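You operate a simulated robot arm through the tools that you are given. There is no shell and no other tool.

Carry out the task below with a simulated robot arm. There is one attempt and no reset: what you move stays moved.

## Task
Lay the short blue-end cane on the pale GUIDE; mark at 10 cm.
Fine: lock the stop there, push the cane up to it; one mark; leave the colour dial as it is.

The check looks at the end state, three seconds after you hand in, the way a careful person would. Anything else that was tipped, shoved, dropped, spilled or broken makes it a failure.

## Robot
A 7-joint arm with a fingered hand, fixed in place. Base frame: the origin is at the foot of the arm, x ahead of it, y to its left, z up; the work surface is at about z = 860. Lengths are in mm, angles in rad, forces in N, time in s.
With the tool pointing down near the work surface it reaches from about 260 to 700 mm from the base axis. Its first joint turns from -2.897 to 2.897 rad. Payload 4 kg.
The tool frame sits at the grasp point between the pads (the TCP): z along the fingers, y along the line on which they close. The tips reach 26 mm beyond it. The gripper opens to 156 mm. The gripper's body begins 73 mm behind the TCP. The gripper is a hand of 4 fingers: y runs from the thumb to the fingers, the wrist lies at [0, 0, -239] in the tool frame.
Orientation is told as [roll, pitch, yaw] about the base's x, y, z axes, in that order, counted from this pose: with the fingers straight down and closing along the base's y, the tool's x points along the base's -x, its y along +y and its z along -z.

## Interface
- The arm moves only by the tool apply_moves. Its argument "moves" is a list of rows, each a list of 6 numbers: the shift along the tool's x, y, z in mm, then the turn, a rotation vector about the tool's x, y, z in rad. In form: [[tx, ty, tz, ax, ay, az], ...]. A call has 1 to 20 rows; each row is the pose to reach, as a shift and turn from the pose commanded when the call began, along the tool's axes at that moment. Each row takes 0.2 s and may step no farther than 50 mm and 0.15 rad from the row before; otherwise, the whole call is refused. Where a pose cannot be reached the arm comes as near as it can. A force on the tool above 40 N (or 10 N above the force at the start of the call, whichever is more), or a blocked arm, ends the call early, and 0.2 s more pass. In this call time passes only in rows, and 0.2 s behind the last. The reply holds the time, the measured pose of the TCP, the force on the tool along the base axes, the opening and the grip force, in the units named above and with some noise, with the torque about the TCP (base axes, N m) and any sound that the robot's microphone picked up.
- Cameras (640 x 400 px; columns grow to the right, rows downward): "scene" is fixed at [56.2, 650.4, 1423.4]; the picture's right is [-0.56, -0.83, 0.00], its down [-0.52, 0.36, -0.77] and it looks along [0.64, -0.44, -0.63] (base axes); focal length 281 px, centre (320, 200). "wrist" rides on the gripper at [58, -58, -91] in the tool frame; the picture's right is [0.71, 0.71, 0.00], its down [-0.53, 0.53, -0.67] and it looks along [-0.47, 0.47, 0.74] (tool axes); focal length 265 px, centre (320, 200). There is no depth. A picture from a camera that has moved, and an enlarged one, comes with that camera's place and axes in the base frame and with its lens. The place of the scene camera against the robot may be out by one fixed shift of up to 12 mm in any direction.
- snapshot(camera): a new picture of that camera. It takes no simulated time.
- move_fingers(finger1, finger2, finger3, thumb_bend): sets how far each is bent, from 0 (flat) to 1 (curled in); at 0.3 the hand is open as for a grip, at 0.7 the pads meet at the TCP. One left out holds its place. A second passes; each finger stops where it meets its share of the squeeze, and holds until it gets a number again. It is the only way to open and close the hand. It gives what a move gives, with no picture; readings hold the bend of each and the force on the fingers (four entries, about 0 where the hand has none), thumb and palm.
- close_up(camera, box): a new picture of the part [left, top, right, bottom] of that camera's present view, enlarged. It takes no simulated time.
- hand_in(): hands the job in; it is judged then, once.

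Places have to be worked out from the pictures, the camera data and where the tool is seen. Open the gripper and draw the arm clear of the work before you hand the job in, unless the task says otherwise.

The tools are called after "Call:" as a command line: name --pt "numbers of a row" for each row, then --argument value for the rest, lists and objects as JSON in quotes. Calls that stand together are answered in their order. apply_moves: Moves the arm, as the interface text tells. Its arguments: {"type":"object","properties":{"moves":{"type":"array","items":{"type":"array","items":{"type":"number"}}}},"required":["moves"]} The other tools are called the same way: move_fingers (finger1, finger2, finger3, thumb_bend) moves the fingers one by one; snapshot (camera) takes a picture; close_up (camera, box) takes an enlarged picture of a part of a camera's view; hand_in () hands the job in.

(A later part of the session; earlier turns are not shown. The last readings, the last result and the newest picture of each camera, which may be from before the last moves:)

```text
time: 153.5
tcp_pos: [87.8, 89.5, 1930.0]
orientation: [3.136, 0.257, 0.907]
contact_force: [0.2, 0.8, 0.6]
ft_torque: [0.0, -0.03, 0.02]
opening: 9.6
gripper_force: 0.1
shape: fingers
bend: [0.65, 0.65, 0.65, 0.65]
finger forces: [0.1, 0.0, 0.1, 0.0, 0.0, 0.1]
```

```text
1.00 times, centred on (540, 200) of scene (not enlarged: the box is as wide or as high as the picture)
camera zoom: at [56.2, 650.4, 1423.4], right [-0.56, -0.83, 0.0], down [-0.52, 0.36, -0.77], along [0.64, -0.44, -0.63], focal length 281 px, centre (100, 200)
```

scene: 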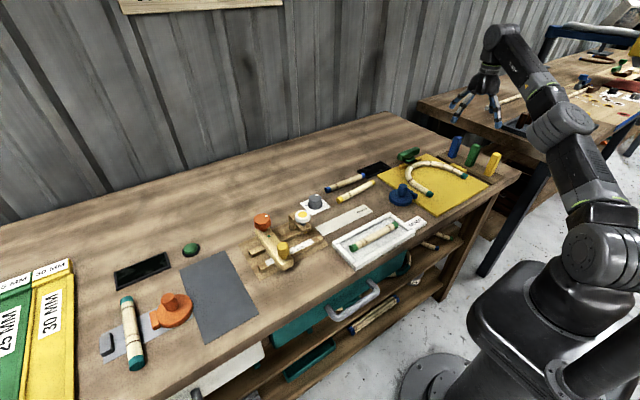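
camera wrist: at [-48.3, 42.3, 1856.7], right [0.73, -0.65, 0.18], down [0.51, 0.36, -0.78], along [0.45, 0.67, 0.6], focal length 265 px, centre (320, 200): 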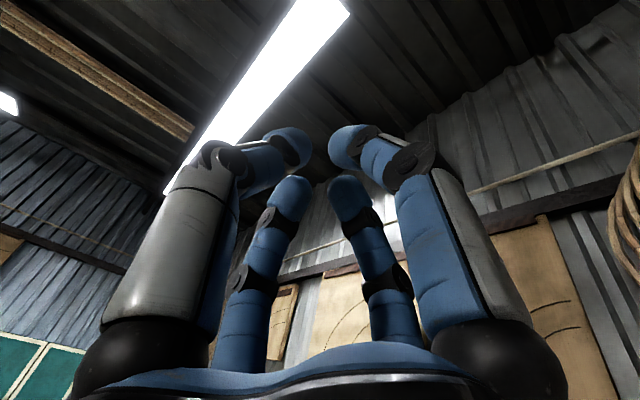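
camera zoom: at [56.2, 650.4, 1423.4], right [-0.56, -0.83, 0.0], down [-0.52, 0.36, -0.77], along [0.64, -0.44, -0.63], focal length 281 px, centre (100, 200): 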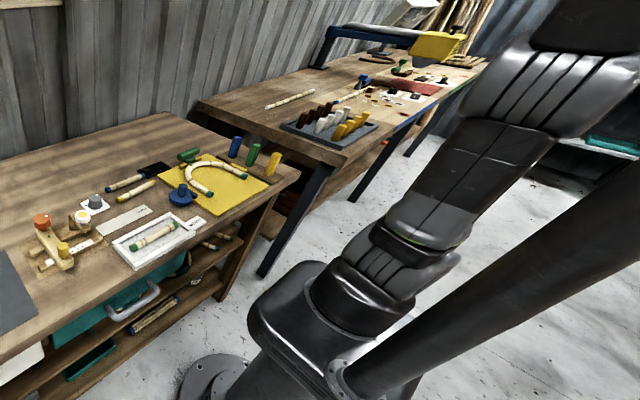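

At az 45° in the right branch. Now I tilt the tool outward while at the top, the reverse of what I did at the back.

Call:
apply_moves --pt "-34.5 0 -2.9 0 -0.14 0" --pt "-68.5 0 -10.5 0 -0.28 0" --pt "-101.1 0 -22.7 0 -0.42 0" --pt "-131.8 0 -39 0 -0.56 0" --pt "-160 0 -59.3 0 -0.7 0" --pt "-185.2 0 -83.2 0 -0.84 0" --pt "-206.9 0 -110.2 0 -0.98 0" --pt "-224.7 0 -139.9 0 -1.12 0" --pt "-238.3 0 -171.5 0 -1.26 0" --pt "-247.5 0 -204.6 0 -1.4 0"

Call:
close_up --camera "scene" --box '[440, 0, 640, 400]'

Call:
snapshot --camera "wrist"

```text
time: 155.7
tcp_pos: [201.0, 233.5, 1669.8]
orientation: [0.064, 1.481, -2.165]
contact_force: [0.2, 0.2, 0.4]
ft_torque: [0.01, 0.01, -0.01]
opening: 9.4
gripper_force: 0.1
shape: fingers
bend: [0.65, 0.65, 0.65, 0.65]
finger forces: [0.0, 0.1, 0.1, 0.0, 0.1, 0.1]
```

```text
1.00 times, centred on (540, 200) of scene (not enlarged: the box is as wide or as high as the picture)
camera zoom: at [56.2, 650.4, 1423.4], right [-0.56, -0.83, 0.0], down [-0.52, 0.36, -0.77], along [0.64, -0.44, -0.63], focal length 281 px, centre (100, 200)
```

zoom: 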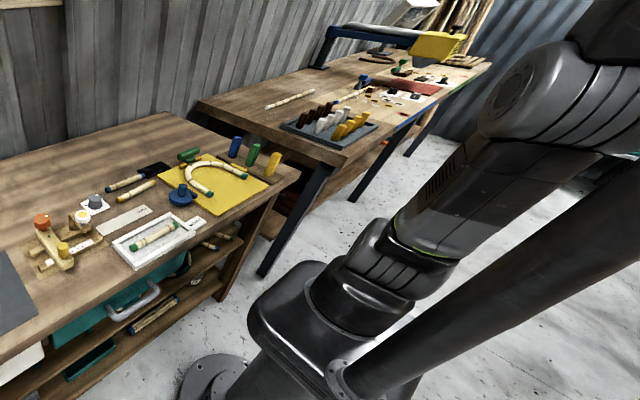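

```text
taken
camera wrist: at [101.6, 202.5, 1735.1], right [0.59, -0.38, 0.71], down [-0.02, -0.89, -0.46], along [0.8, 0.26, -0.53], focal length 265 px, centre (320, 200)
```

wrist: 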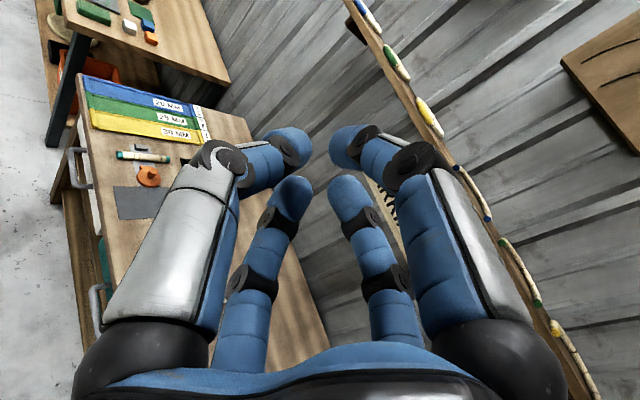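

Everything looks good. I now lower the arm in the az 52° plane, tilting the tool back toward vertical.

Call:
apply_moves --pt "-16 25 0 -0.0 0 0" --pt "-16 25 0 0 0 0"

```text
time: 156.3
tcp_pos: [220.1, 218.7, 1654.3]
orientation: [0.068, 1.481, -2.163]
contact_force: [-0.1, -0.2, -0.6]
ft_torque: [0.03, -0.01, 0.01]
opening: 9.4
gripper_force: 0.1
shape: fingers
bend: [0.65, 0.65, 0.65, 0.65]
finger forces: [0.0, 0.1, 0.0, 0.1, 0.1, 0.0]
```

I typed one value in the wrong column, which gave only a harmless 25 mm sideways shift in free air. I continue lowering with the correct columns.

Call:
apply_moves --pt "0 0 25 0 -0.043 0" --pt "-16.4 0 49.9 0 -0.0855 0" --pt "-33.7 0 71.5 0 -0.147 0" --pt "-50.9 0 93.1 0 -0.208 0" --pt "-69.5 0 112.7 0 -0.269 0" --pt "-88 0 132.2 0 -0.33 0" --pt "-107.7 0 149.8 0 -0.391 0" --pt "-127.4 0 167.4 0 -0.452 0" --pt "-147.8 0 182.9 0 -0.513 0" --pt "-168.2 0 198.3 0 -0.574 0" --pt "-189.3 0 211.7 0 -0.635 0" --pt "-210.4 0 225.1 0 -0.696 0"

Call:
close_up --camera "scene" --box '[440, 0, 640, 400]'

```text
time: 158.9
tcp_pos: [350.3, 381.1, 1424.1]
orientation: [0.01, 0.786, -2.226]
contact_force: [0.6, 0.3, -0.3]
ft_torque: [-0.01, 0.0, 0.0]
opening: 9.5
gripper_force: 0.0
shape: fingers
bend: [0.65, 0.65, 0.65, 0.65]
finger forces: [0.1, 0.1, 0.0, 0.1, 0.0, 0.1]
```

```text
1.00 times, centred on (540, 200) of scene (not enlarged: the box is as wide or as high as the picture)
camera zoom: at [56.2, 650.4, 1423.4], right [-0.56, -0.83, 0.0], down [-0.52, 0.36, -0.77], along [0.64, -0.44, -0.63], focal length 281 px, centre (100, 200)
```

zoom: 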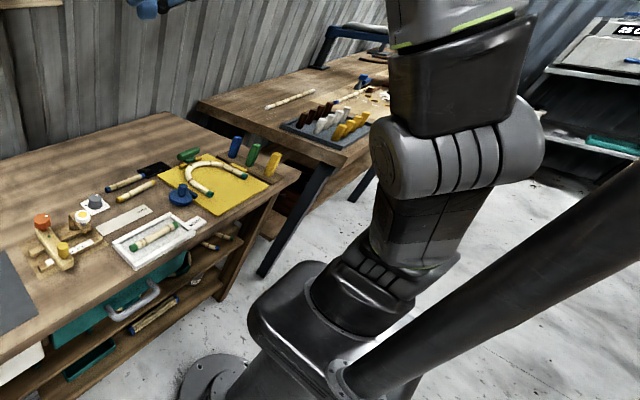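

Lowering works as planned. I continue down to the tool-vertical pose.

Call:
apply_moves --pt "-18.4 0 44.7 0 -0.122 0" --pt "-39.6 0 86.7 0 -0.244 0" --pt "-63.1 0 125.5 0 -0.367 0" --pt "-89 0 161.3 0 -0.489 0" --pt "-116.4 0 193.7 0 -0.611 0" --pt "-140.1 0 213.9 0 -0.716 0" --pt "-156.1 0 226.1 0 -0.786 0"

Call:
close_up --camera "scene" --box '[440, 0, 640, 400]'

Call:
snapshot --camera "scene"

Call:
snapshot --camera "wrist"

```text
time: 160.5
tcp_pos: [379.2, 420.2, 1153.5]
orientation: [0.006, 0.0, -2.23]
contact_force: [-0.6, 0.5, -0.4]
ft_torque: [-0.02, -0.01, -0.04]
opening: 9.6
gripper_force: 0.0
shape: fingers
bend: [0.65, 0.65, 0.65, 0.65]
finger forces: [0.0, 0.1, 0.1, 0.0, 0.0, 0.0]
```

```text
1.00 times, centred on (540, 200) of scene (not enlarged: the box is as wide or as high as the picture)
camera zoom: at [56.2, 650.4, 1423.4], right [-0.56, -0.83, 0.0], down [-0.52, 0.36, -0.77], along [0.64, -0.44, -0.63], focal length 281 px, centre (100, 200)
```

zoom: 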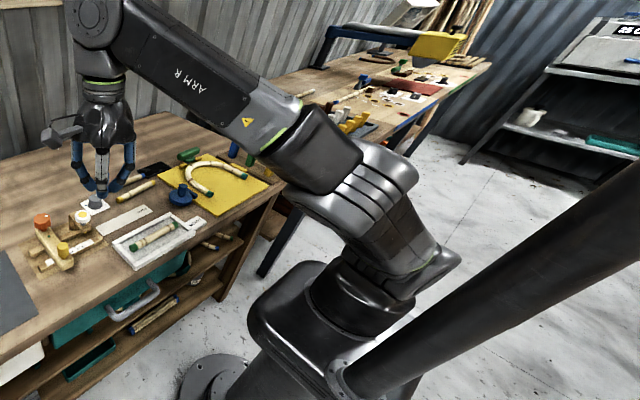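

```text
taken
```

scene: 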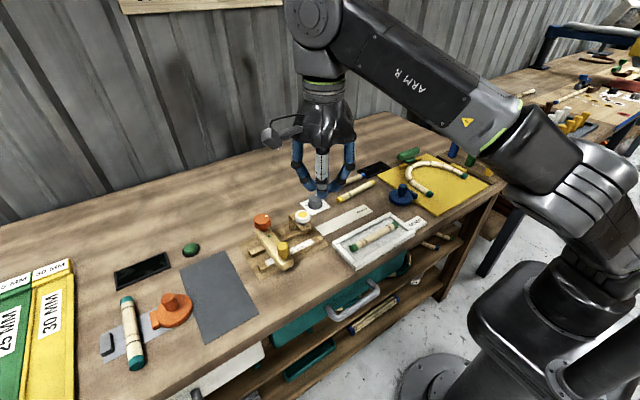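

```text
taken
camera wrist: at [369.1, 501.7, 1244.7], right [0.99, 0.13, 0.0], down [0.09, -0.74, 0.67], along [0.09, -0.67, -0.74], focal length 265 px, centre (320, 200)
```

wrist: 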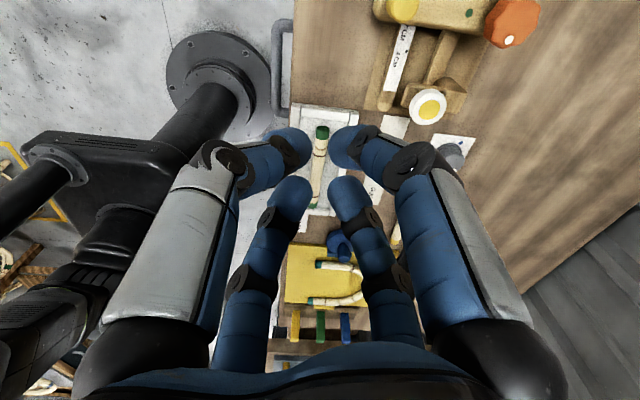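

The hand is over the table in the good branch, tool vertical, at az 48°. I look at the device closely from this side.

Call:
close_up --camera "wrist" --box '[350, 0, 550, 130]'

Call:
close_up --camera "wrist" --box '[370, 10, 450, 70]'

```text
3.08 times, centred on (450, 65) of wrist
camera zoom: at [369.1, 501.7, 1244.7], right [0.99, 0.13, 0.0], down [0.09, -0.74, 0.67], along [0.09, -0.67, -0.74], focal length 817 px, centre (-80, 615)
```

zoom: 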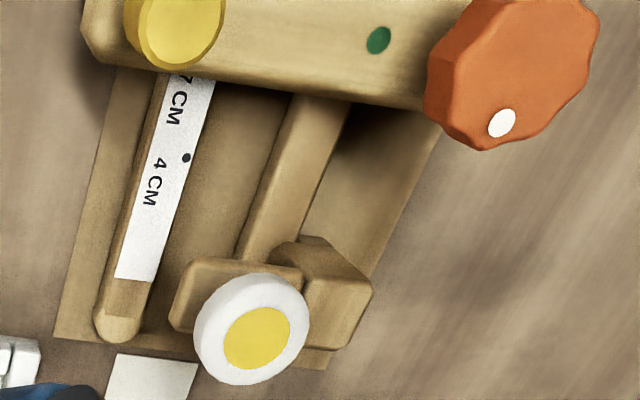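

```text
6.67 times, centred on (410, 40) of wrist
camera zoom: at [369.1, 501.7, 1244.7], right [0.99, 0.13, 0.0], down [0.09, -0.74, 0.67], along [0.09, -0.67, -0.74], focal length 1769 px, centre (-280, 1267)
```

zoom: 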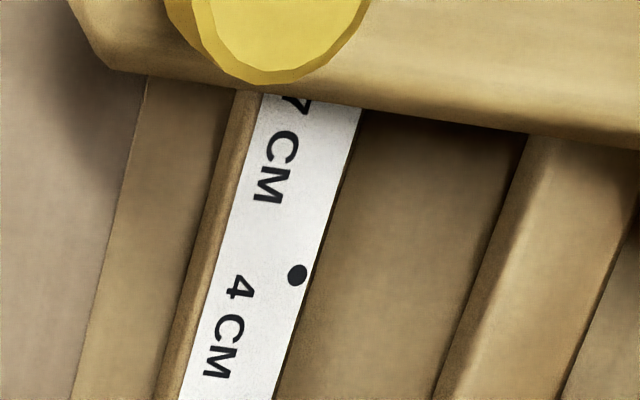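

The scale now reads clearly: the 4 cm dot is at y ≈ 434.5, the 7 cm dot at ≈ 464.5, and the stop face sits at ≈ 465, so the stop is at 7 cm and must move +30 mm. The peg is at about (451, 482). I prepare the hand as a two-jaw gripper and turn it to yaw 180°, closing along y.

Call:
move_fingers --finger1 1.0 --finger2 0.48 --finger3 1.0 --thumb_bend 0.48

Call:
apply_moves --pt "0 0 0 0 0 0.13" --pt "0 0 0 0 0 0.26" --pt "0 0 0 0 0 0.39" --pt "0 0 0 0 0 0.52" --pt "0 0 0 0 0 0.65" --pt "0 0 0 0 0 0.78" --pt "0 0 0 0 0 0.912"

Call:
snapshot --camera "scene"

Call:
snapshot --camera "wrist"

```text
time: 161.5
tcp_pos: [381.2, 419.8, 1155.2]
orientation: [0.007, 0.002, -2.228]
contact_force: [1.2, 0.2, 0.9]
ft_torque: [0.03, -0.03, -0.01]
opening: 37.1
gripper_force: 0.0
shape: fingers
bend: [0.74, 0.48, 0.74, 0.48]
finger forces: [0.1, 0.1, 0.0, 0.0, 0.1, 0.1]
```

```text
time: 163.1
tcp_pos: [379.9, 420.3, 1154.2]
orientation: [0.004, 0.006, 3.138]
contact_force: [0.7, 0.0, -0.7]
ft_torque: [0.02, -0.01, 0.0]
opening: 36.8
gripper_force: 0.1
shape: fingers
bend: [0.74, 0.48, 0.74, 0.48]
finger forces: [0.0, 0.0, 0.0, 0.0, 0.1, 0.1]
```

```text
taken
```

scene: 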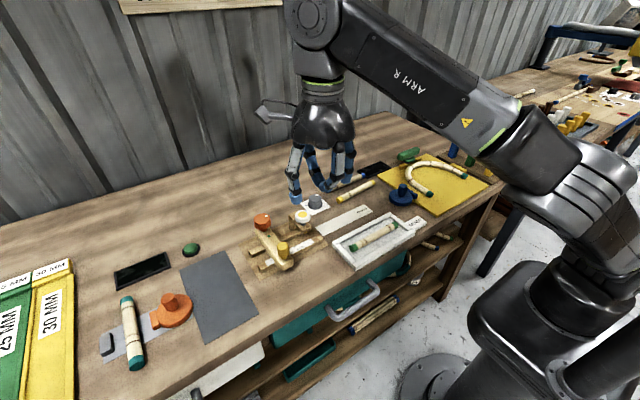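

```text
taken
camera wrist: at [437.6, 479.8, 1244.8], right [0.71, -0.71, 0.01], down [-0.53, -0.52, 0.67], along [-0.47, -0.47, -0.75], focal length 265 px, centre (320, 200)
```

wrist: 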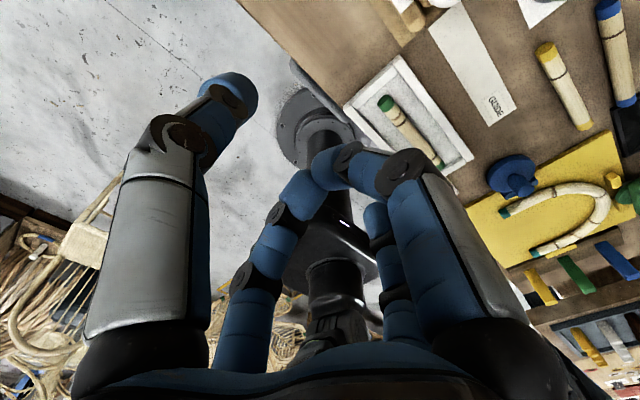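

Fingers 1 and 3 met each other halfway, so I curl finger 3 first and then finger 1. I also turn to yaw 0° so the wrist camera looks at the device.

Call:
move_fingers --finger1 0.3 --finger3 1.0

Call:
move_fingers --finger1 1.0

Call:
apply_moves --pt "0 0 0 0 0 0.148" --pt "0 0 0 0 0 0.296" --pt "0 0 0 0 0 0.444" --pt "0 0 0 0 0 0.592" --pt "0 0 0 0 0 0.74" --pt "0 0 0 0 0 0.888" --pt "0 0 0 0 0 1.036" --pt "0 0 0 0 0 1.184" --pt "0 0 0 0 0 1.332" --pt "0 0 0 0 0 1.48" --pt "0 0 0 0 0 1.628" --pt "0 0 0 0 0 1.776" --pt "0 0 0 0 0 1.924" --pt "0 0 0 0 0 2.072" --pt "0 0 0 0 0 2.22" --pt "0 0 0 0 0 2.368" --pt "0 0 0 0 0 2.516" --pt "0 0 0 0 0 2.664" --pt "0 0 0 0 0 2.812" --pt "0 0 0 0 0 2.96"

Call:
snapshot --camera "wrist"

```text
time: 164.1
tcp_pos: [380.2, 421.5, 1155.0]
orientation: [0.003, 0.005, -3.141]
contact_force: [0.3, -0.7, 0.5]
ft_torque: [0.04, -0.03, -0.04]
opening: 84.8
gripper_force: 0.0
shape: fingers
bend: [0.3, 0.48, 1.0, 0.48]
finger forces: [0.0, 0.1, 0.0, 0.0, 0.0, 0.1]
```

```text
time: 165.1
tcp_pos: [380.3, 421.7, 1153.9]
orientation: [0.005, 0.005, -3.142]
contact_force: [0.9, 0.4, -0.9]
ft_torque: [0.05, -0.02, -0.04]
opening: 49.5
gripper_force: 0.1
shape: fingers
bend: [0.9, 0.48, 1.0, 0.48]
finger forces: [0.0, 0.0, 0.1, 0.0, 0.0, 0.1]
```

```text
time: 169.3
tcp_pos: [381.4, 420.4, 1153.8]
orientation: [-0.003, -0.005, 0.179]
contact_force: [-0.4, 0.7, -0.8]
ft_torque: [-0.02, -0.02, -0.03]
opening: 50.2
gripper_force: 0.0
shape: fingers
bend: [0.91, 0.48, 1.0, 0.48]
finger forces: [0.0, 0.0, 0.0, 0.0, 0.0, 0.1]
```

```text
taken
camera wrist: at [332.2, 354.1, 1245.5], right [-0.82, 0.57, -0.01], down [0.42, 0.61, 0.67], along [0.38, 0.55, -0.74], focal length 265 px, centre (320, 200)
```

wrist: 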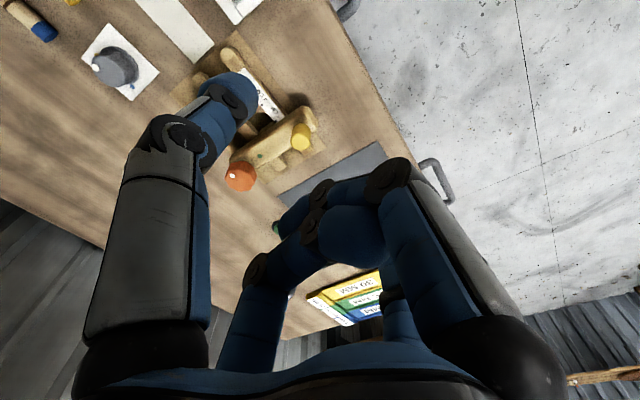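

The camera now views the device. I finish the yaw, then move above the peg with a small tilt toward +y for reach.

Call:
apply_moves --pt "0 0 0 0 0 0.09" --pt "0 0 0 0 0 0.179"

Call:
apply_moves --pt "-14 12.4 31 -0.042 0 0" --pt "-28 24.8 62 -0.084 0 0" --pt "-42 37 93 -0.126 0 0" --pt "-56 50 124 -0.168 0 0" --pt "-70 62 150 -0.21 0 0"

Call:
snapshot --camera "wrist"

Call:
close_up --camera "scene" --box '[220, 120, 380, 280]'

Call:
close_up --camera "scene" --box '[440, 0, 640, 400]'

```text
time: 169.9
tcp_pos: [380.8, 420.1, 1154.2]
orientation: [-0.003, -0.004, 0.002]
contact_force: [0.6, -0.1, 0.8]
ft_torque: [-0.02, 0.0, -0.01]
opening: 50.0
gripper_force: 0.1
shape: fingers
bend: [0.91, 0.48, 1.0, 0.48]
finger forces: [0.1, 0.0, 0.1, 0.0, 0.0, 0.1]
```

```text
time: 171.1
tcp_pos: [450.9, 483.8, 1005.3]
orientation: [0.208, -0.008, 0.005]
contact_force: [0.3, 0.2, 0.2]
ft_torque: [0.0, 0.0, -0.02]
opening: 50.3
gripper_force: 0.1
shape: fingers
bend: [0.91, 0.48, 1.0, 0.48]
finger forces: [0.0, 0.0, 0.0, 0.0, 0.1, 0.0]
```

```text
taken
camera wrist: at [393.0, 408.8, 1081.7], right [-0.71, 0.69, 0.14], down [0.52, 0.38, 0.77], along [0.47, 0.62, -0.63], focal length 265 px, centre (320, 200)
```

wrist: 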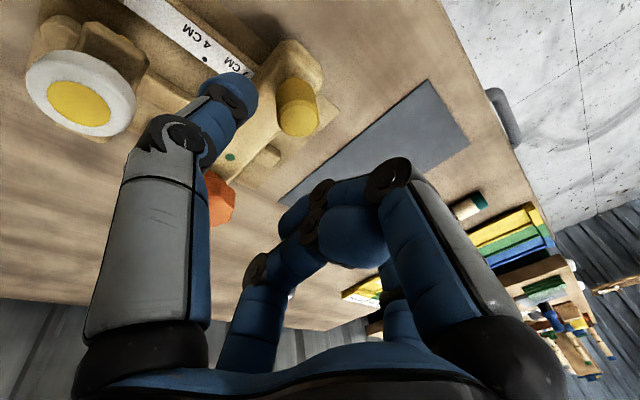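

```text
2.50 times, centred on (300, 200) of scene
camera zoom: at [56.2, 650.4, 1423.4], right [-0.56, -0.83, 0.0], down [-0.52, 0.36, -0.77], along [0.64, -0.44, -0.63], focal length 703 px, centre (370, 200)
```

zoom: 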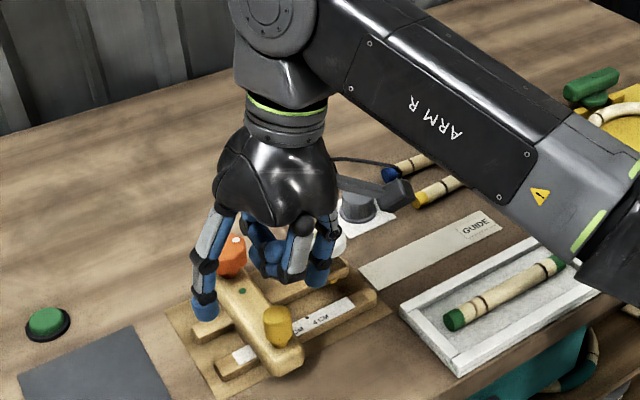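

```text
1.00 times, centred on (540, 200) of scene (not enlarged: the box is as wide or as high as the picture)
camera zoom: at [56.2, 650.4, 1423.4], right [-0.56, -0.83, 0.0], down [-0.52, 0.36, -0.77], along [0.64, -0.44, -0.63], focal length 281 px, centre (100, 200)
```

zoom: 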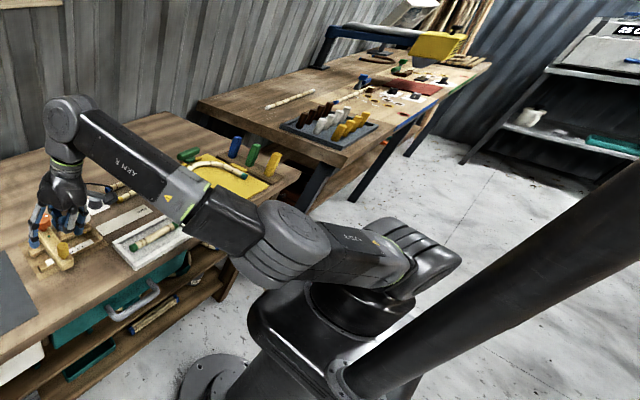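

The hand straddles the stop bar with the thumb on the −y side and finger 2 on the +y side of the peg. I descend so the fingertips are beside the peg.

Call:
apply_moves --pt "0 -4 19 0 0 0" --pt "0 -8 38 0 0 0" --pt "0 -12 55 0 0 0" --pt "0 -15.5 69 0 0 0"

Call:
snapshot --camera "wrist"

Call:
close_up --camera "scene" --box '[240, 180, 340, 280]'

```text
time: 172.2
tcp_pos: [454.0, 481.6, 944.3]
orientation: [0.216, -0.015, 0.001]
contact_force: [-2.9, -0.9, 16.0]
ft_torque: [-0.01, 0.16, 0.02]
opening: 53.2
gripper_force: 11.5
shape: fingers
bend: [0.95, 0.48, 1.0, 0.48]
finger forces: [23.2, 0.0, 0.0, 0.0, 0.1, 0.1]
stopped in row 4: the force on the tool passed its limit at 43 N (the readings are from after the stop); the commanded pose is now the measured one
```

```text
taken
camera wrist: at [393.9, 405.8, 1018.4], right [-0.71, 0.69, 0.14], down [0.51, 0.37, 0.77], along [0.48, 0.62, -0.62], focal length 265 px, centre (320, 200)
```

wrist: 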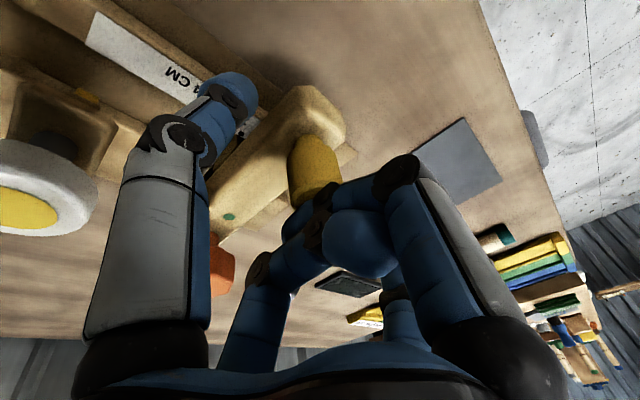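

```text
4.00 times, centred on (290, 230) of scene
camera zoom: at [56.2, 650.4, 1423.4], right [-0.56, -0.83, 0.0], down [-0.52, 0.36, -0.77], along [0.64, -0.44, -0.63], focal length 1124 px, centre (440, 80)
```

zoom: 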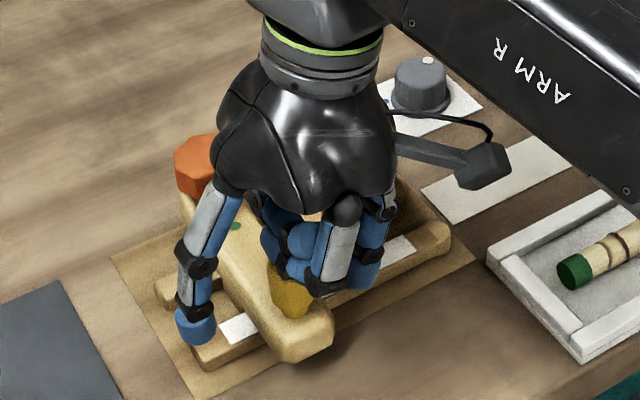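

The curled finger touched the peg top at 23 N, so curled fingers hang lower than I assumed. I back up and will instead push the peg with a closed fist from the −y side.

Call:
apply_moves --pt "0 4 -20 0 0 0" --pt "0 9 -43 0 0 0" --pt "0 13 -65 0 0 0"

Call:
move_fingers --finger1 0.35 --finger2 0.35 --finger3 0.35 --thumb_bend 0.35

Call:
move_fingers --finger1 0.68 --finger2 0.68 --finger3 0.68 --thumb_bend 0.68

Call:
snapshot --camera "wrist"

Call:
close_up --camera "scene" --box '[240, 180, 340, 280]'

```text
time: 173.0
tcp_pos: [454.2, 479.9, 1008.2]
orientation: [0.211, -0.012, 0.004]
contact_force: [-0.2, -0.7, -0.9]
ft_torque: [0.01, 0.0, -0.02]
opening: 52.2
gripper_force: 0.0
shape: fingers
bend: [0.94, 0.48, 1.0, 0.48]
finger forces: [0.1, 0.0, 0.0, 0.0, 0.1, 0.0]
```

```text
time: 174.0
tcp_pos: [454.5, 479.7, 1007.3]
orientation: [0.216, -0.012, 0.004]
contact_force: [-1.1, 1.1, 0.8]
ft_torque: [0.01, 0.03, 0.0]
opening: 92.7
gripper_force: 0.0
shape: fingers
bend: [0.35, 0.35, 0.35, 0.35]
finger forces: [0.0, 0.0, 0.1, 0.0, 0.0, 0.0]
```

```text
time: 175.0
tcp_pos: [454.9, 481.4, 1008.8]
orientation: [0.215, -0.012, 0.003]
contact_force: [0.3, 0.1, 0.7]
ft_torque: [0.0, -0.02, 0.01]
opening: 1.8
gripper_force: 0.0
shape: fingers
bend: [0.68, 0.68, 0.68, 0.68]
finger forces: [0.0, 0.0, 0.0, 0.1, 0.0, 0.0]
```

```text
taken
camera wrist: at [395.2, 404.9, 1083.8], right [-0.71, 0.69, 0.14], down [0.52, 0.37, 0.77], along [0.48, 0.62, -0.62], focal length 265 px, centre (320, 200)
```

wrist: 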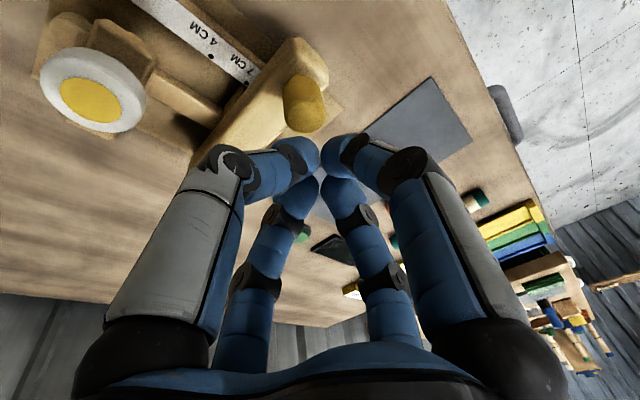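

```text
4.00 times, centred on (290, 230) of scene
camera zoom: at [56.2, 650.4, 1423.4], right [-0.56, -0.83, 0.0], down [-0.52, 0.36, -0.77], along [0.64, -0.44, -0.63], focal length 1124 px, centre (440, 80)
```

zoom: 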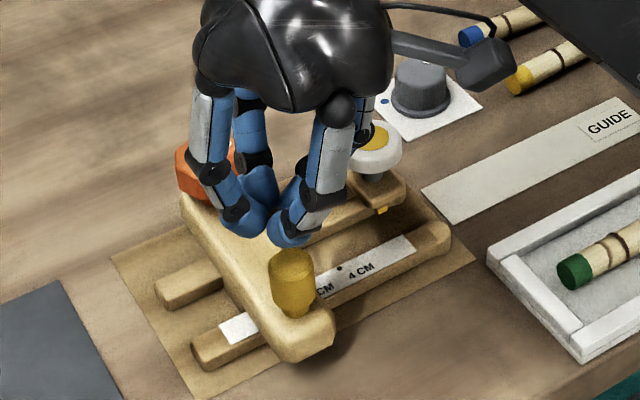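

All four fingertips meet. I straighten the tool and come down behind the peg at (449, 428).

Call:
apply_moves --pt "3 -26 -5 0.11 0 0" --pt "6 -52 -11 0.213 0 0"

Call:
apply_moves --pt "0 0 25 0 0 0" --pt "0 0 50 0 0 0" --pt "0 0 70 0 0 0"

Call:
snapshot --camera "wrist"

Call:
close_up --camera "scene" --box '[240, 180, 340, 280]'

```text
time: 175.6
tcp_pos: [446.4, 427.3, 1008.3]
orientation: [0.001, -0.012, 0.001]
contact_force: [0.1, -0.8, -0.1]
ft_torque: [0.0, 0.01, 0.0]
opening: 2.0
gripper_force: 0.1
shape: fingers
bend: [0.68, 0.68, 0.68, 0.68]
finger forces: [0.1, 0.0, 0.0, 0.1, 0.0, 0.1]
```

```text
time: 176.4
tcp_pos: [449.3, 427.2, 938.4]
orientation: [0.001, -0.013, 0.003]
contact_force: [-1.0, -1.4, 1.6]
ft_torque: [0.09, -0.01, 0.08]
opening: 1.5
gripper_force: 1.0
shape: fingers
bend: [0.68, 0.69, 0.68, 0.68]
finger forces: [0.0, 2.2, 0.1, 0.0, 0.0, 0.0]
```

```text
taken
camera wrist: at [389.9, 368.5, 1027.7], right [-0.71, 0.71, -0.01], down [0.52, 0.53, 0.68], along [0.48, 0.47, -0.74], focal length 265 px, centre (320, 200)
```

wrist: 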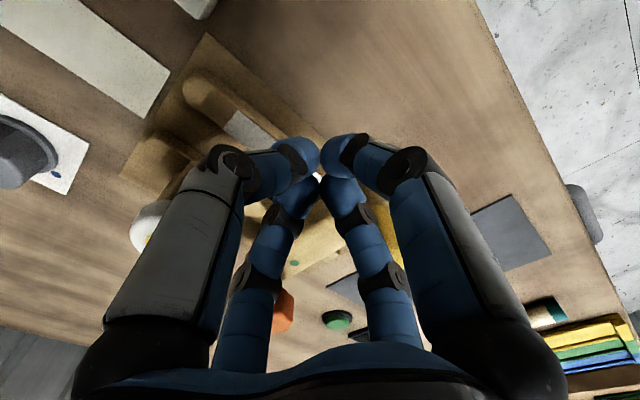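

```text
4.00 times, centred on (290, 230) of scene
camera zoom: at [56.2, 650.4, 1423.4], right [-0.56, -0.83, 0.0], down [-0.52, 0.36, -0.77], along [0.64, -0.44, -0.63], focal length 1124 px, centre (440, 80)
```

zoom: 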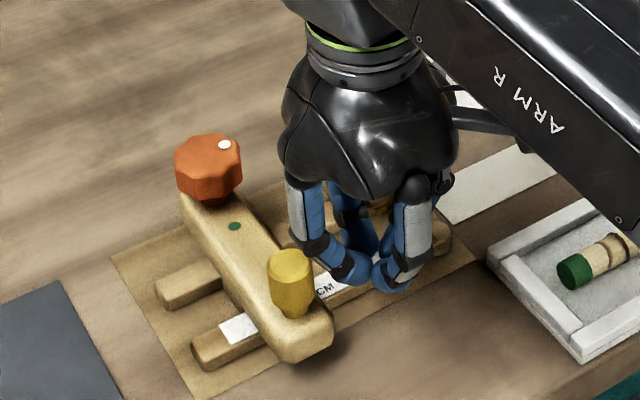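

Finger 2 is just touching the peg at 2 N. I push gently in +y by 15 mm in small rows and look.

Call:
apply_moves --pt "0 3 0 0 0 0" --pt "0 6 0 0 0 0" --pt "0 9 0 0 0 0" --pt "0 12 0 0 0 0" --pt "0 15 0 0 0 0"

Call:
close_up --camera "scene" --box '[240, 180, 340, 280]'

```text
time: 177.6
tcp_pos: [447.1, 441.7, 936.1]
orientation: [0.001, -0.013, 0.0]
contact_force: [-0.4, -0.3, 0.1]
ft_torque: [0.02, 0.01, -0.01]
opening: 1.5
gripper_force: 0.4
shape: fingers
bend: [0.68, 0.68, 0.68, 0.68]
finger forces: [0.0, 0.5, 0.1, 0.0, 0.0, 0.0]
```

```text
4.00 times, centred on (290, 230) of scene
camera zoom: at [56.2, 650.4, 1423.4], right [-0.56, -0.83, 0.0], down [-0.52, 0.36, -0.77], along [0.64, -0.44, -0.63], focal length 1124 px, centre (440, 80)
```

zoom: 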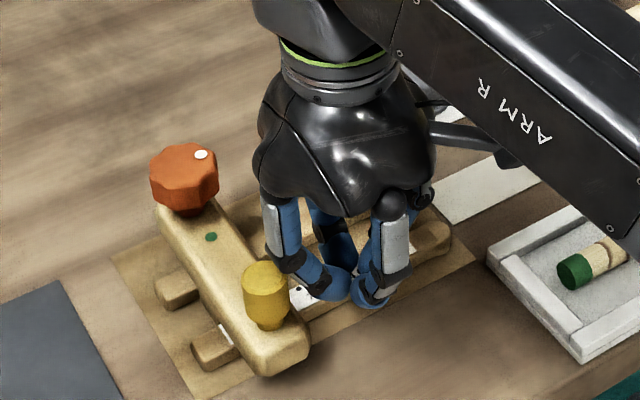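

The stop slides easily with the peg. I push another 12 mm and then back off to measure.

Call:
apply_moves --pt "0 3 0 0 0 0" --pt "0 6 0 0 0 0" --pt "0 9 0 0 0 0" --pt "0 12 0 0 0 0"

Call:
apply_moves --pt "0 -10 0 0 0 0" --pt "0 -22 -15 0 0 0" --pt "0 -22 -50 0 0 0" --pt "0 -22 -90 0 0 0"

Call:
close_up --camera "scene" --box '[265, 215, 345, 270]'

Call:
snapshot --camera "wrist"

```text
time: 178.6
tcp_pos: [447.4, 454.3, 937.2]
orientation: [0.0, -0.013, 0.003]
contact_force: [0.5, -0.2, 0.0]
ft_torque: [-0.02, 0.01, 0.0]
opening: 1.6
gripper_force: 0.1
shape: fingers
bend: [0.68, 0.68, 0.68, 0.68]
finger forces: [0.0, 0.0, 0.0, 0.1, 0.0, 0.0]
```

```text
time: 179.6
tcp_pos: [446.2, 430.7, 1028.3]
orientation: [0.004, -0.013, 0.004]
contact_force: [-0.2, -0.5, -0.2]
ft_torque: [0.02, 0.02, -0.02]
opening: 1.4
gripper_force: 0.0
shape: fingers
bend: [0.68, 0.68, 0.68, 0.68]
finger forces: [0.1, 0.0, 0.0, 0.0, 0.0, 0.0]
```

```text
7.27 times, centred on (305, 242) of scene
camera zoom: at [56.2, 650.4, 1423.4], right [-0.56, -0.83, 0.0], down [-0.52, 0.36, -0.77], along [0.64, -0.44, -0.63], focal length 2044 px, centre (429, -109)
```

zoom: 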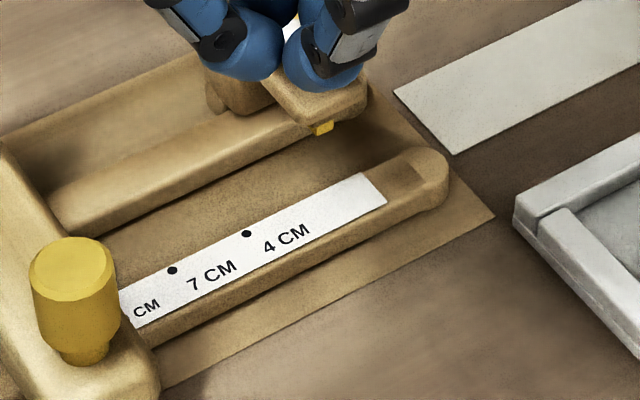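

```text
taken
camera wrist: at [386.4, 373.9, 1118.7], right [-0.71, 0.7, -0.01], down [0.52, 0.53, 0.68], along [0.48, 0.47, -0.74], focal length 265 px, centre (320, 200)
```

wrist: 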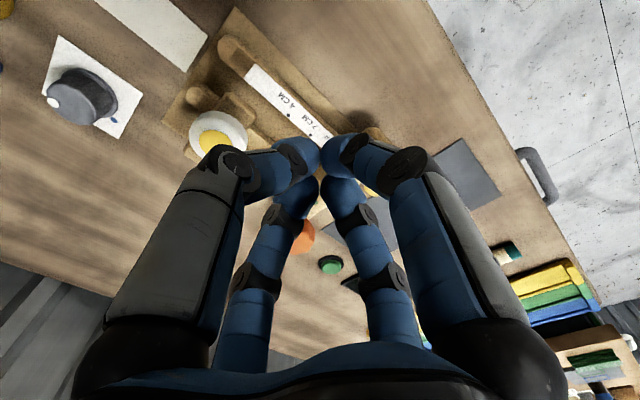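

The stop is about 3 mm short of 10 cm; I pushed 27 mm and the view agrees. I push the remaining 3 mm.

Call:
apply_moves --pt "0 0 45 0 0 0" --pt "0 0 90 0 0 0" --pt "0 10 91 0 0 0" --pt "0 18 91 0 0 0" --pt "0 22 91 0 0 0" --pt "0 24.5 91 0 0 0" --pt "0 26.3 91 0 0 0"

Call:
apply_moves --pt "0 -10 0 0 0 0" --pt "0 -25 -15 0 0 0" --pt "0 -25 -60 0 0 0" --pt "0 -25 -100 0 0 0"

Call:
close_up --camera "scene" --box '[265, 215, 345, 270]'

```text
time: 181.2
tcp_pos: [447.5, 459.2, 936.3]
orientation: [0.001, -0.012, 0.001]
contact_force: [-1.2, -8.2, 3.2]
ft_torque: [0.18, -0.06, 0.05]
opening: 1.7
gripper_force: 4.6
shape: fingers
bend: [0.67, 0.7, 0.68, 0.68]
finger forces: [0.0, 8.9, 0.0, 0.0, 0.0, 0.0]
```

```text
time: 182.2
tcp_pos: [445.1, 432.8, 1038.2]
orientation: [0.001, -0.011, 0.003]
contact_force: [0.1, 0.5, 0.1]
ft_torque: [-0.02, -0.01, 0.01]
opening: 1.8
gripper_force: 0.1
shape: fingers
bend: [0.68, 0.68, 0.68, 0.68]
finger forces: [0.1, 0.1, 0.0, 0.0, 0.0, 0.0]
```

```text
7.27 times, centred on (305, 242) of scene
camera zoom: at [56.2, 650.4, 1423.4], right [-0.56, -0.83, 0.0], down [-0.52, 0.36, -0.77], along [0.64, -0.44, -0.63], focal length 2044 px, centre (429, -109)
```

zoom: 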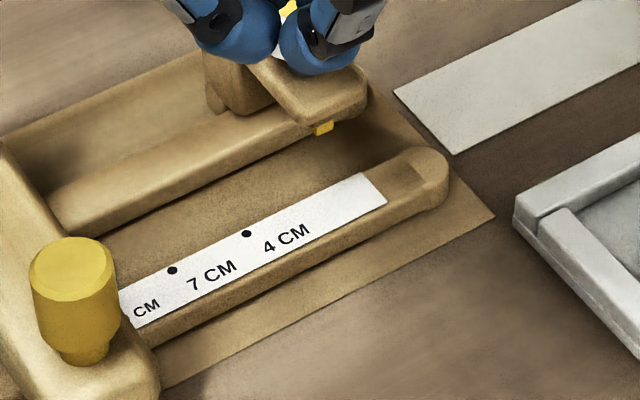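

The finger met resistance and the stop did not move further, so it seems to have snapped to its 10 cm position. I move back and check the scale against the stop face from the −y side.

Call:
apply_moves --pt "15 -11 -28 0 0 0" --pt "30 -22 -56 0 0 0" --pt "45 -33 -84 0 0 0"

Call:
snapshot --camera "wrist"

Call:
close_up --camera "wrist" --box '[200, 60, 340, 150]'

```text
time: 183.0
tcp_pos: [398.9, 400.0, 1118.5]
orientation: [0.003, -0.01, 0.003]
contact_force: [-0.2, 0.5, 0.7]
ft_torque: [-0.01, 0.01, -0.02]
opening: 2.1
gripper_force: 0.2
shape: fingers
bend: [0.68, 0.68, 0.68, 0.68]
finger forces: [0.0, 0.1, 0.1, 0.0, 0.0, 0.1]
```

```text
taken
camera wrist: at [340.9, 342.6, 1208.8], right [-0.71, 0.7, -0.01], down [0.52, 0.53, 0.67], along [0.48, 0.47, -0.74], focal length 265 px, centre (320, 200)
```

wrist: 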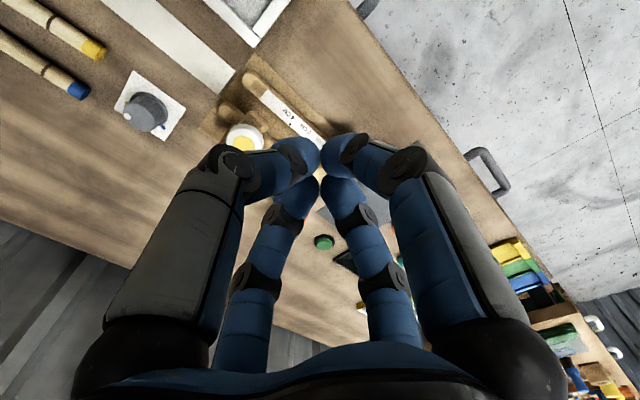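

```text
4.44 times, centred on (270, 105) of wrist
camera zoom: at [340.9, 342.6, 1208.8], right [-0.71, 0.7, -0.01], down [0.52, 0.53, 0.67], along [0.48, 0.47, -0.74], focal length 1180 px, centre (542, 622)
```

zoom: 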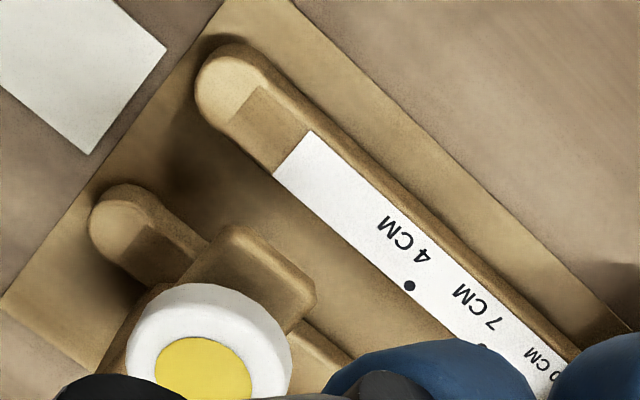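

The fingers hide the stop face, so I open the hand for a clear look.

Call:
move_fingers --finger1 0.3 --finger2 0.3 --finger3 0.3 --thumb_bend 0.3

Call:
snapshot --camera "wrist"

Call:
close_up --camera "wrist" --box '[230, 80, 350, 190]'

```text
time: 184.0
tcp_pos: [400.0, 400.1, 1119.6]
orientation: [0.003, -0.013, 0.005]
contact_force: [0.0, 0.1, 0.4]
ft_torque: [0.01, 0.0, -0.01]
opening: 106.4
gripper_force: 0.0
shape: fingers
bend: [0.3, 0.3, 0.3, 0.3]
finger forces: [0.0, 0.1, 0.1, 0.1, 0.0, 0.0]
```

```text
taken
camera wrist: at [341.0, 342.5, 1208.8], right [-0.71, 0.71, -0.01], down [0.52, 0.53, 0.68], along [0.48, 0.47, -0.74], focal length 265 px, centre (320, 200)
```

wrist: 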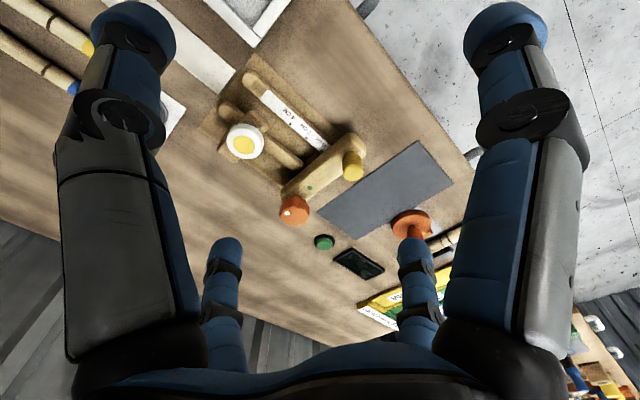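

```text
3.64 times, centred on (290, 135) of wrist
camera zoom: at [341.0, 342.5, 1208.8], right [-0.71, 0.71, -0.01], down [0.52, 0.53, 0.68], along [0.48, 0.47, -0.74], focal length 965 px, centre (429, 436)
```

zoom: 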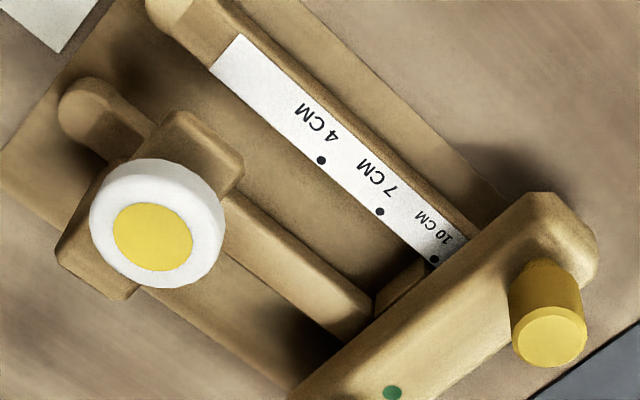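

The 10 cm dot is exactly at the stop block's face: the stop is at 10 cm. Next is the lock knob, so I zoom in on it.

Call:
close_up --camera "wrist" --box '[255, 150, 355, 240]'

Call:
close_up --camera "scene" --box '[235, 200, 305, 255]'

```text
4.44 times, centred on (305, 195) of wrist
camera zoom: at [341.0, 342.5, 1208.8], right [-0.71, 0.71, -0.01], down [0.52, 0.53, 0.68], along [0.48, 0.47, -0.74], focal length 1180 px, centre (387, 222)
```

zoom: 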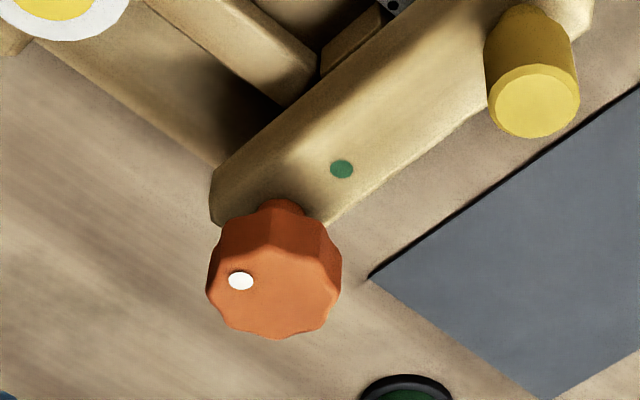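

```text
7.27 times, centred on (270, 228) of scene
camera zoom: at [56.2, 650.4, 1423.4], right [-0.56, -0.83, 0.0], down [-0.52, 0.36, -0.77], along [0.64, -0.44, -0.63], focal length 2044 px, centre (684, 0)
```

zoom: 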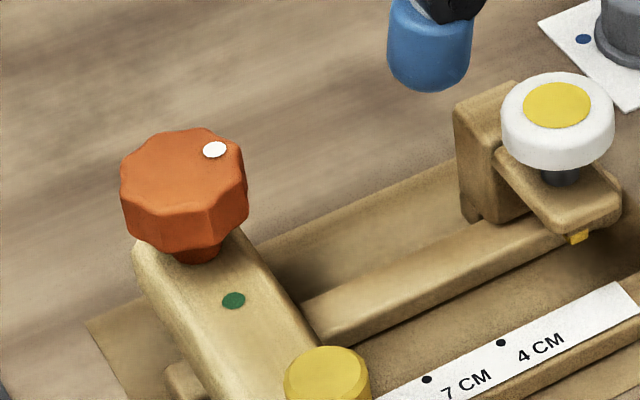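

The knob centre is about (565, 511), top z ≈ 938, with its white dot at az ≈ −75° and the green mark at az 180°. I'll turn it clockwise by about 105° with a four-finger grip. I turn the hand, set the fingers half open, and approach with a 28° outward tilt.

Call:
apply_moves --pt "0 0 0 0 0 -0.14" --pt "0 0 0 0 0 -0.28" --pt "0 0 0 0 0 -0.42" --pt "0 0 0 0 0 -0.56" --pt "0 0 0 0 0 -0.7" --pt "0 0 0 0 0 -0.84" --pt "0 0 0 0 0 -0.98" --pt "0 0 0 0 0 -1.12" --pt "0 0 0 0 0 -1.253"

Call:
move_fingers --finger1 0.5 --finger2 0.5 --finger3 0.5 --thumb_bend 0.5

Call:
apply_moves --pt "-22 -24.5 20 0 -0.098 0" --pt "-44 -49 40 0 -0.196 0" --pt "-66 -73.5 60 0 -0.294 0" --pt "-88 -98 80 0 -0.391 0" --pt "-110 -122.6 101 0 -0.489 0"

Call:
snapshot --camera "wrist"

Call:
close_up --camera "scene" --box '[220, 140, 340, 260]'

```text
time: 186.0
tcp_pos: [400.9, 401.3, 1119.9]
orientation: [-0.01, -0.007, 1.258]
contact_force: [0.5, 0.1, -0.4]
ft_torque: [0.02, -0.03, -0.01]
opening: 106.2
gripper_force: 0.1
shape: fingers
bend: [0.3, 0.3, 0.3, 0.3]
finger forces: [0.0, 0.1, 0.0, 0.0, 0.0, 0.0]
```

```text
time: 187.0
tcp_pos: [400.5, 400.4, 1120.5]
orientation: [-0.01, -0.005, 1.256]
contact_force: [-0.4, 0.3, -0.1]
ft_torque: [0.02, 0.0, 0.0]
opening: 50.9
gripper_force: 0.1
shape: fingers
bend: [0.5, 0.5, 0.5, 0.5]
finger forces: [0.0, 0.0, 0.0, 0.0, 0.0, 0.0]
```

```text
time: 188.2
tcp_pos: [551.9, 470.2, 1023.5]
orientation: [-0.013, -0.495, 1.26]
contact_force: [-0.6, 0.0, -0.2]
ft_torque: [0.0, -0.01, 0.01]
opening: 50.9
gripper_force: 0.1
shape: fingers
bend: [0.5, 0.5, 0.5, 0.5]
finger forces: [0.0, 0.0, 0.0, 0.1, 0.0, 0.0]
```

```text
taken
camera wrist: at [576.5, 362.1, 1075.3], right [-0.86, -0.37, -0.34], down [-0.46, 0.3, 0.83], along [-0.21, 0.88, -0.43], focal length 265 px, centre (320, 200)
```

wrist: 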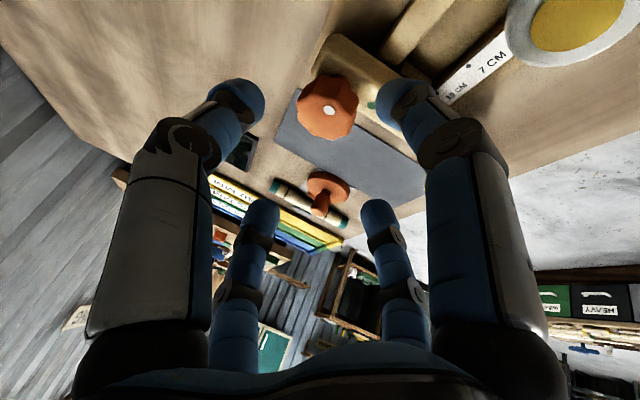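

```text
3.33 times, centred on (280, 200) of scene
camera zoom: at [56.2, 650.4, 1423.4], right [-0.56, -0.83, 0.0], down [-0.52, 0.36, -0.77], along [0.64, -0.44, -0.63], focal length 937 px, centre (453, 200)
```

zoom: 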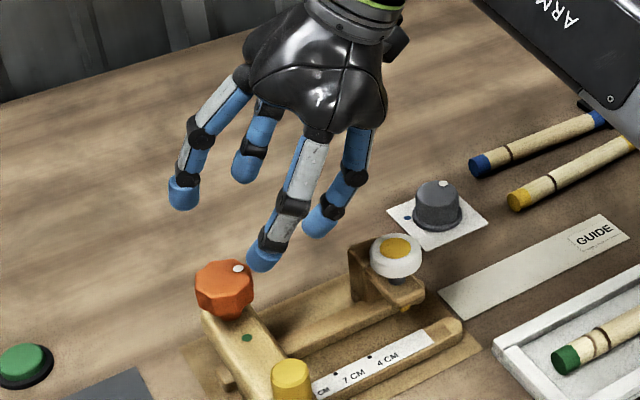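

The knob is visible between the fingers. I zoom in to refine its centre and dot direction.

Call:
close_up --camera "wrist" --box '[280, 60, 400, 150]'

Call:
close_up --camera "scene" --box '[240, 205, 300, 245]'

```text
4.44 times, centred on (340, 105) of wrist
camera zoom: at [576.5, 362.1, 1075.3], right [-0.86, -0.37, -0.34], down [-0.46, 0.3, 0.83], along [-0.21, 0.88, -0.43], focal length 1180 px, centre (231, 622)
```

zoom: 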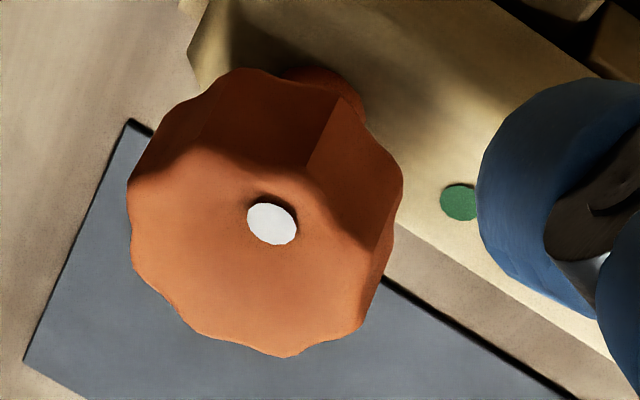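

```text
10.00 times, centred on (270, 225) of scene
camera zoom: at [56.2, 650.4, 1423.4], right [-0.56, -0.83, 0.0], down [-0.52, 0.36, -0.77], along [0.64, -0.44, -0.63], focal length 2810 px, centre (820, -50)
```

zoom: 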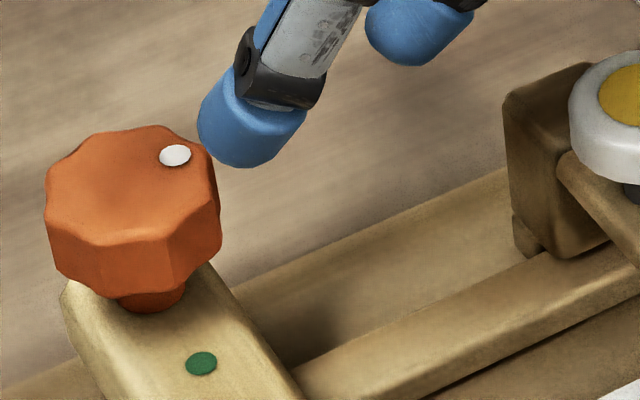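

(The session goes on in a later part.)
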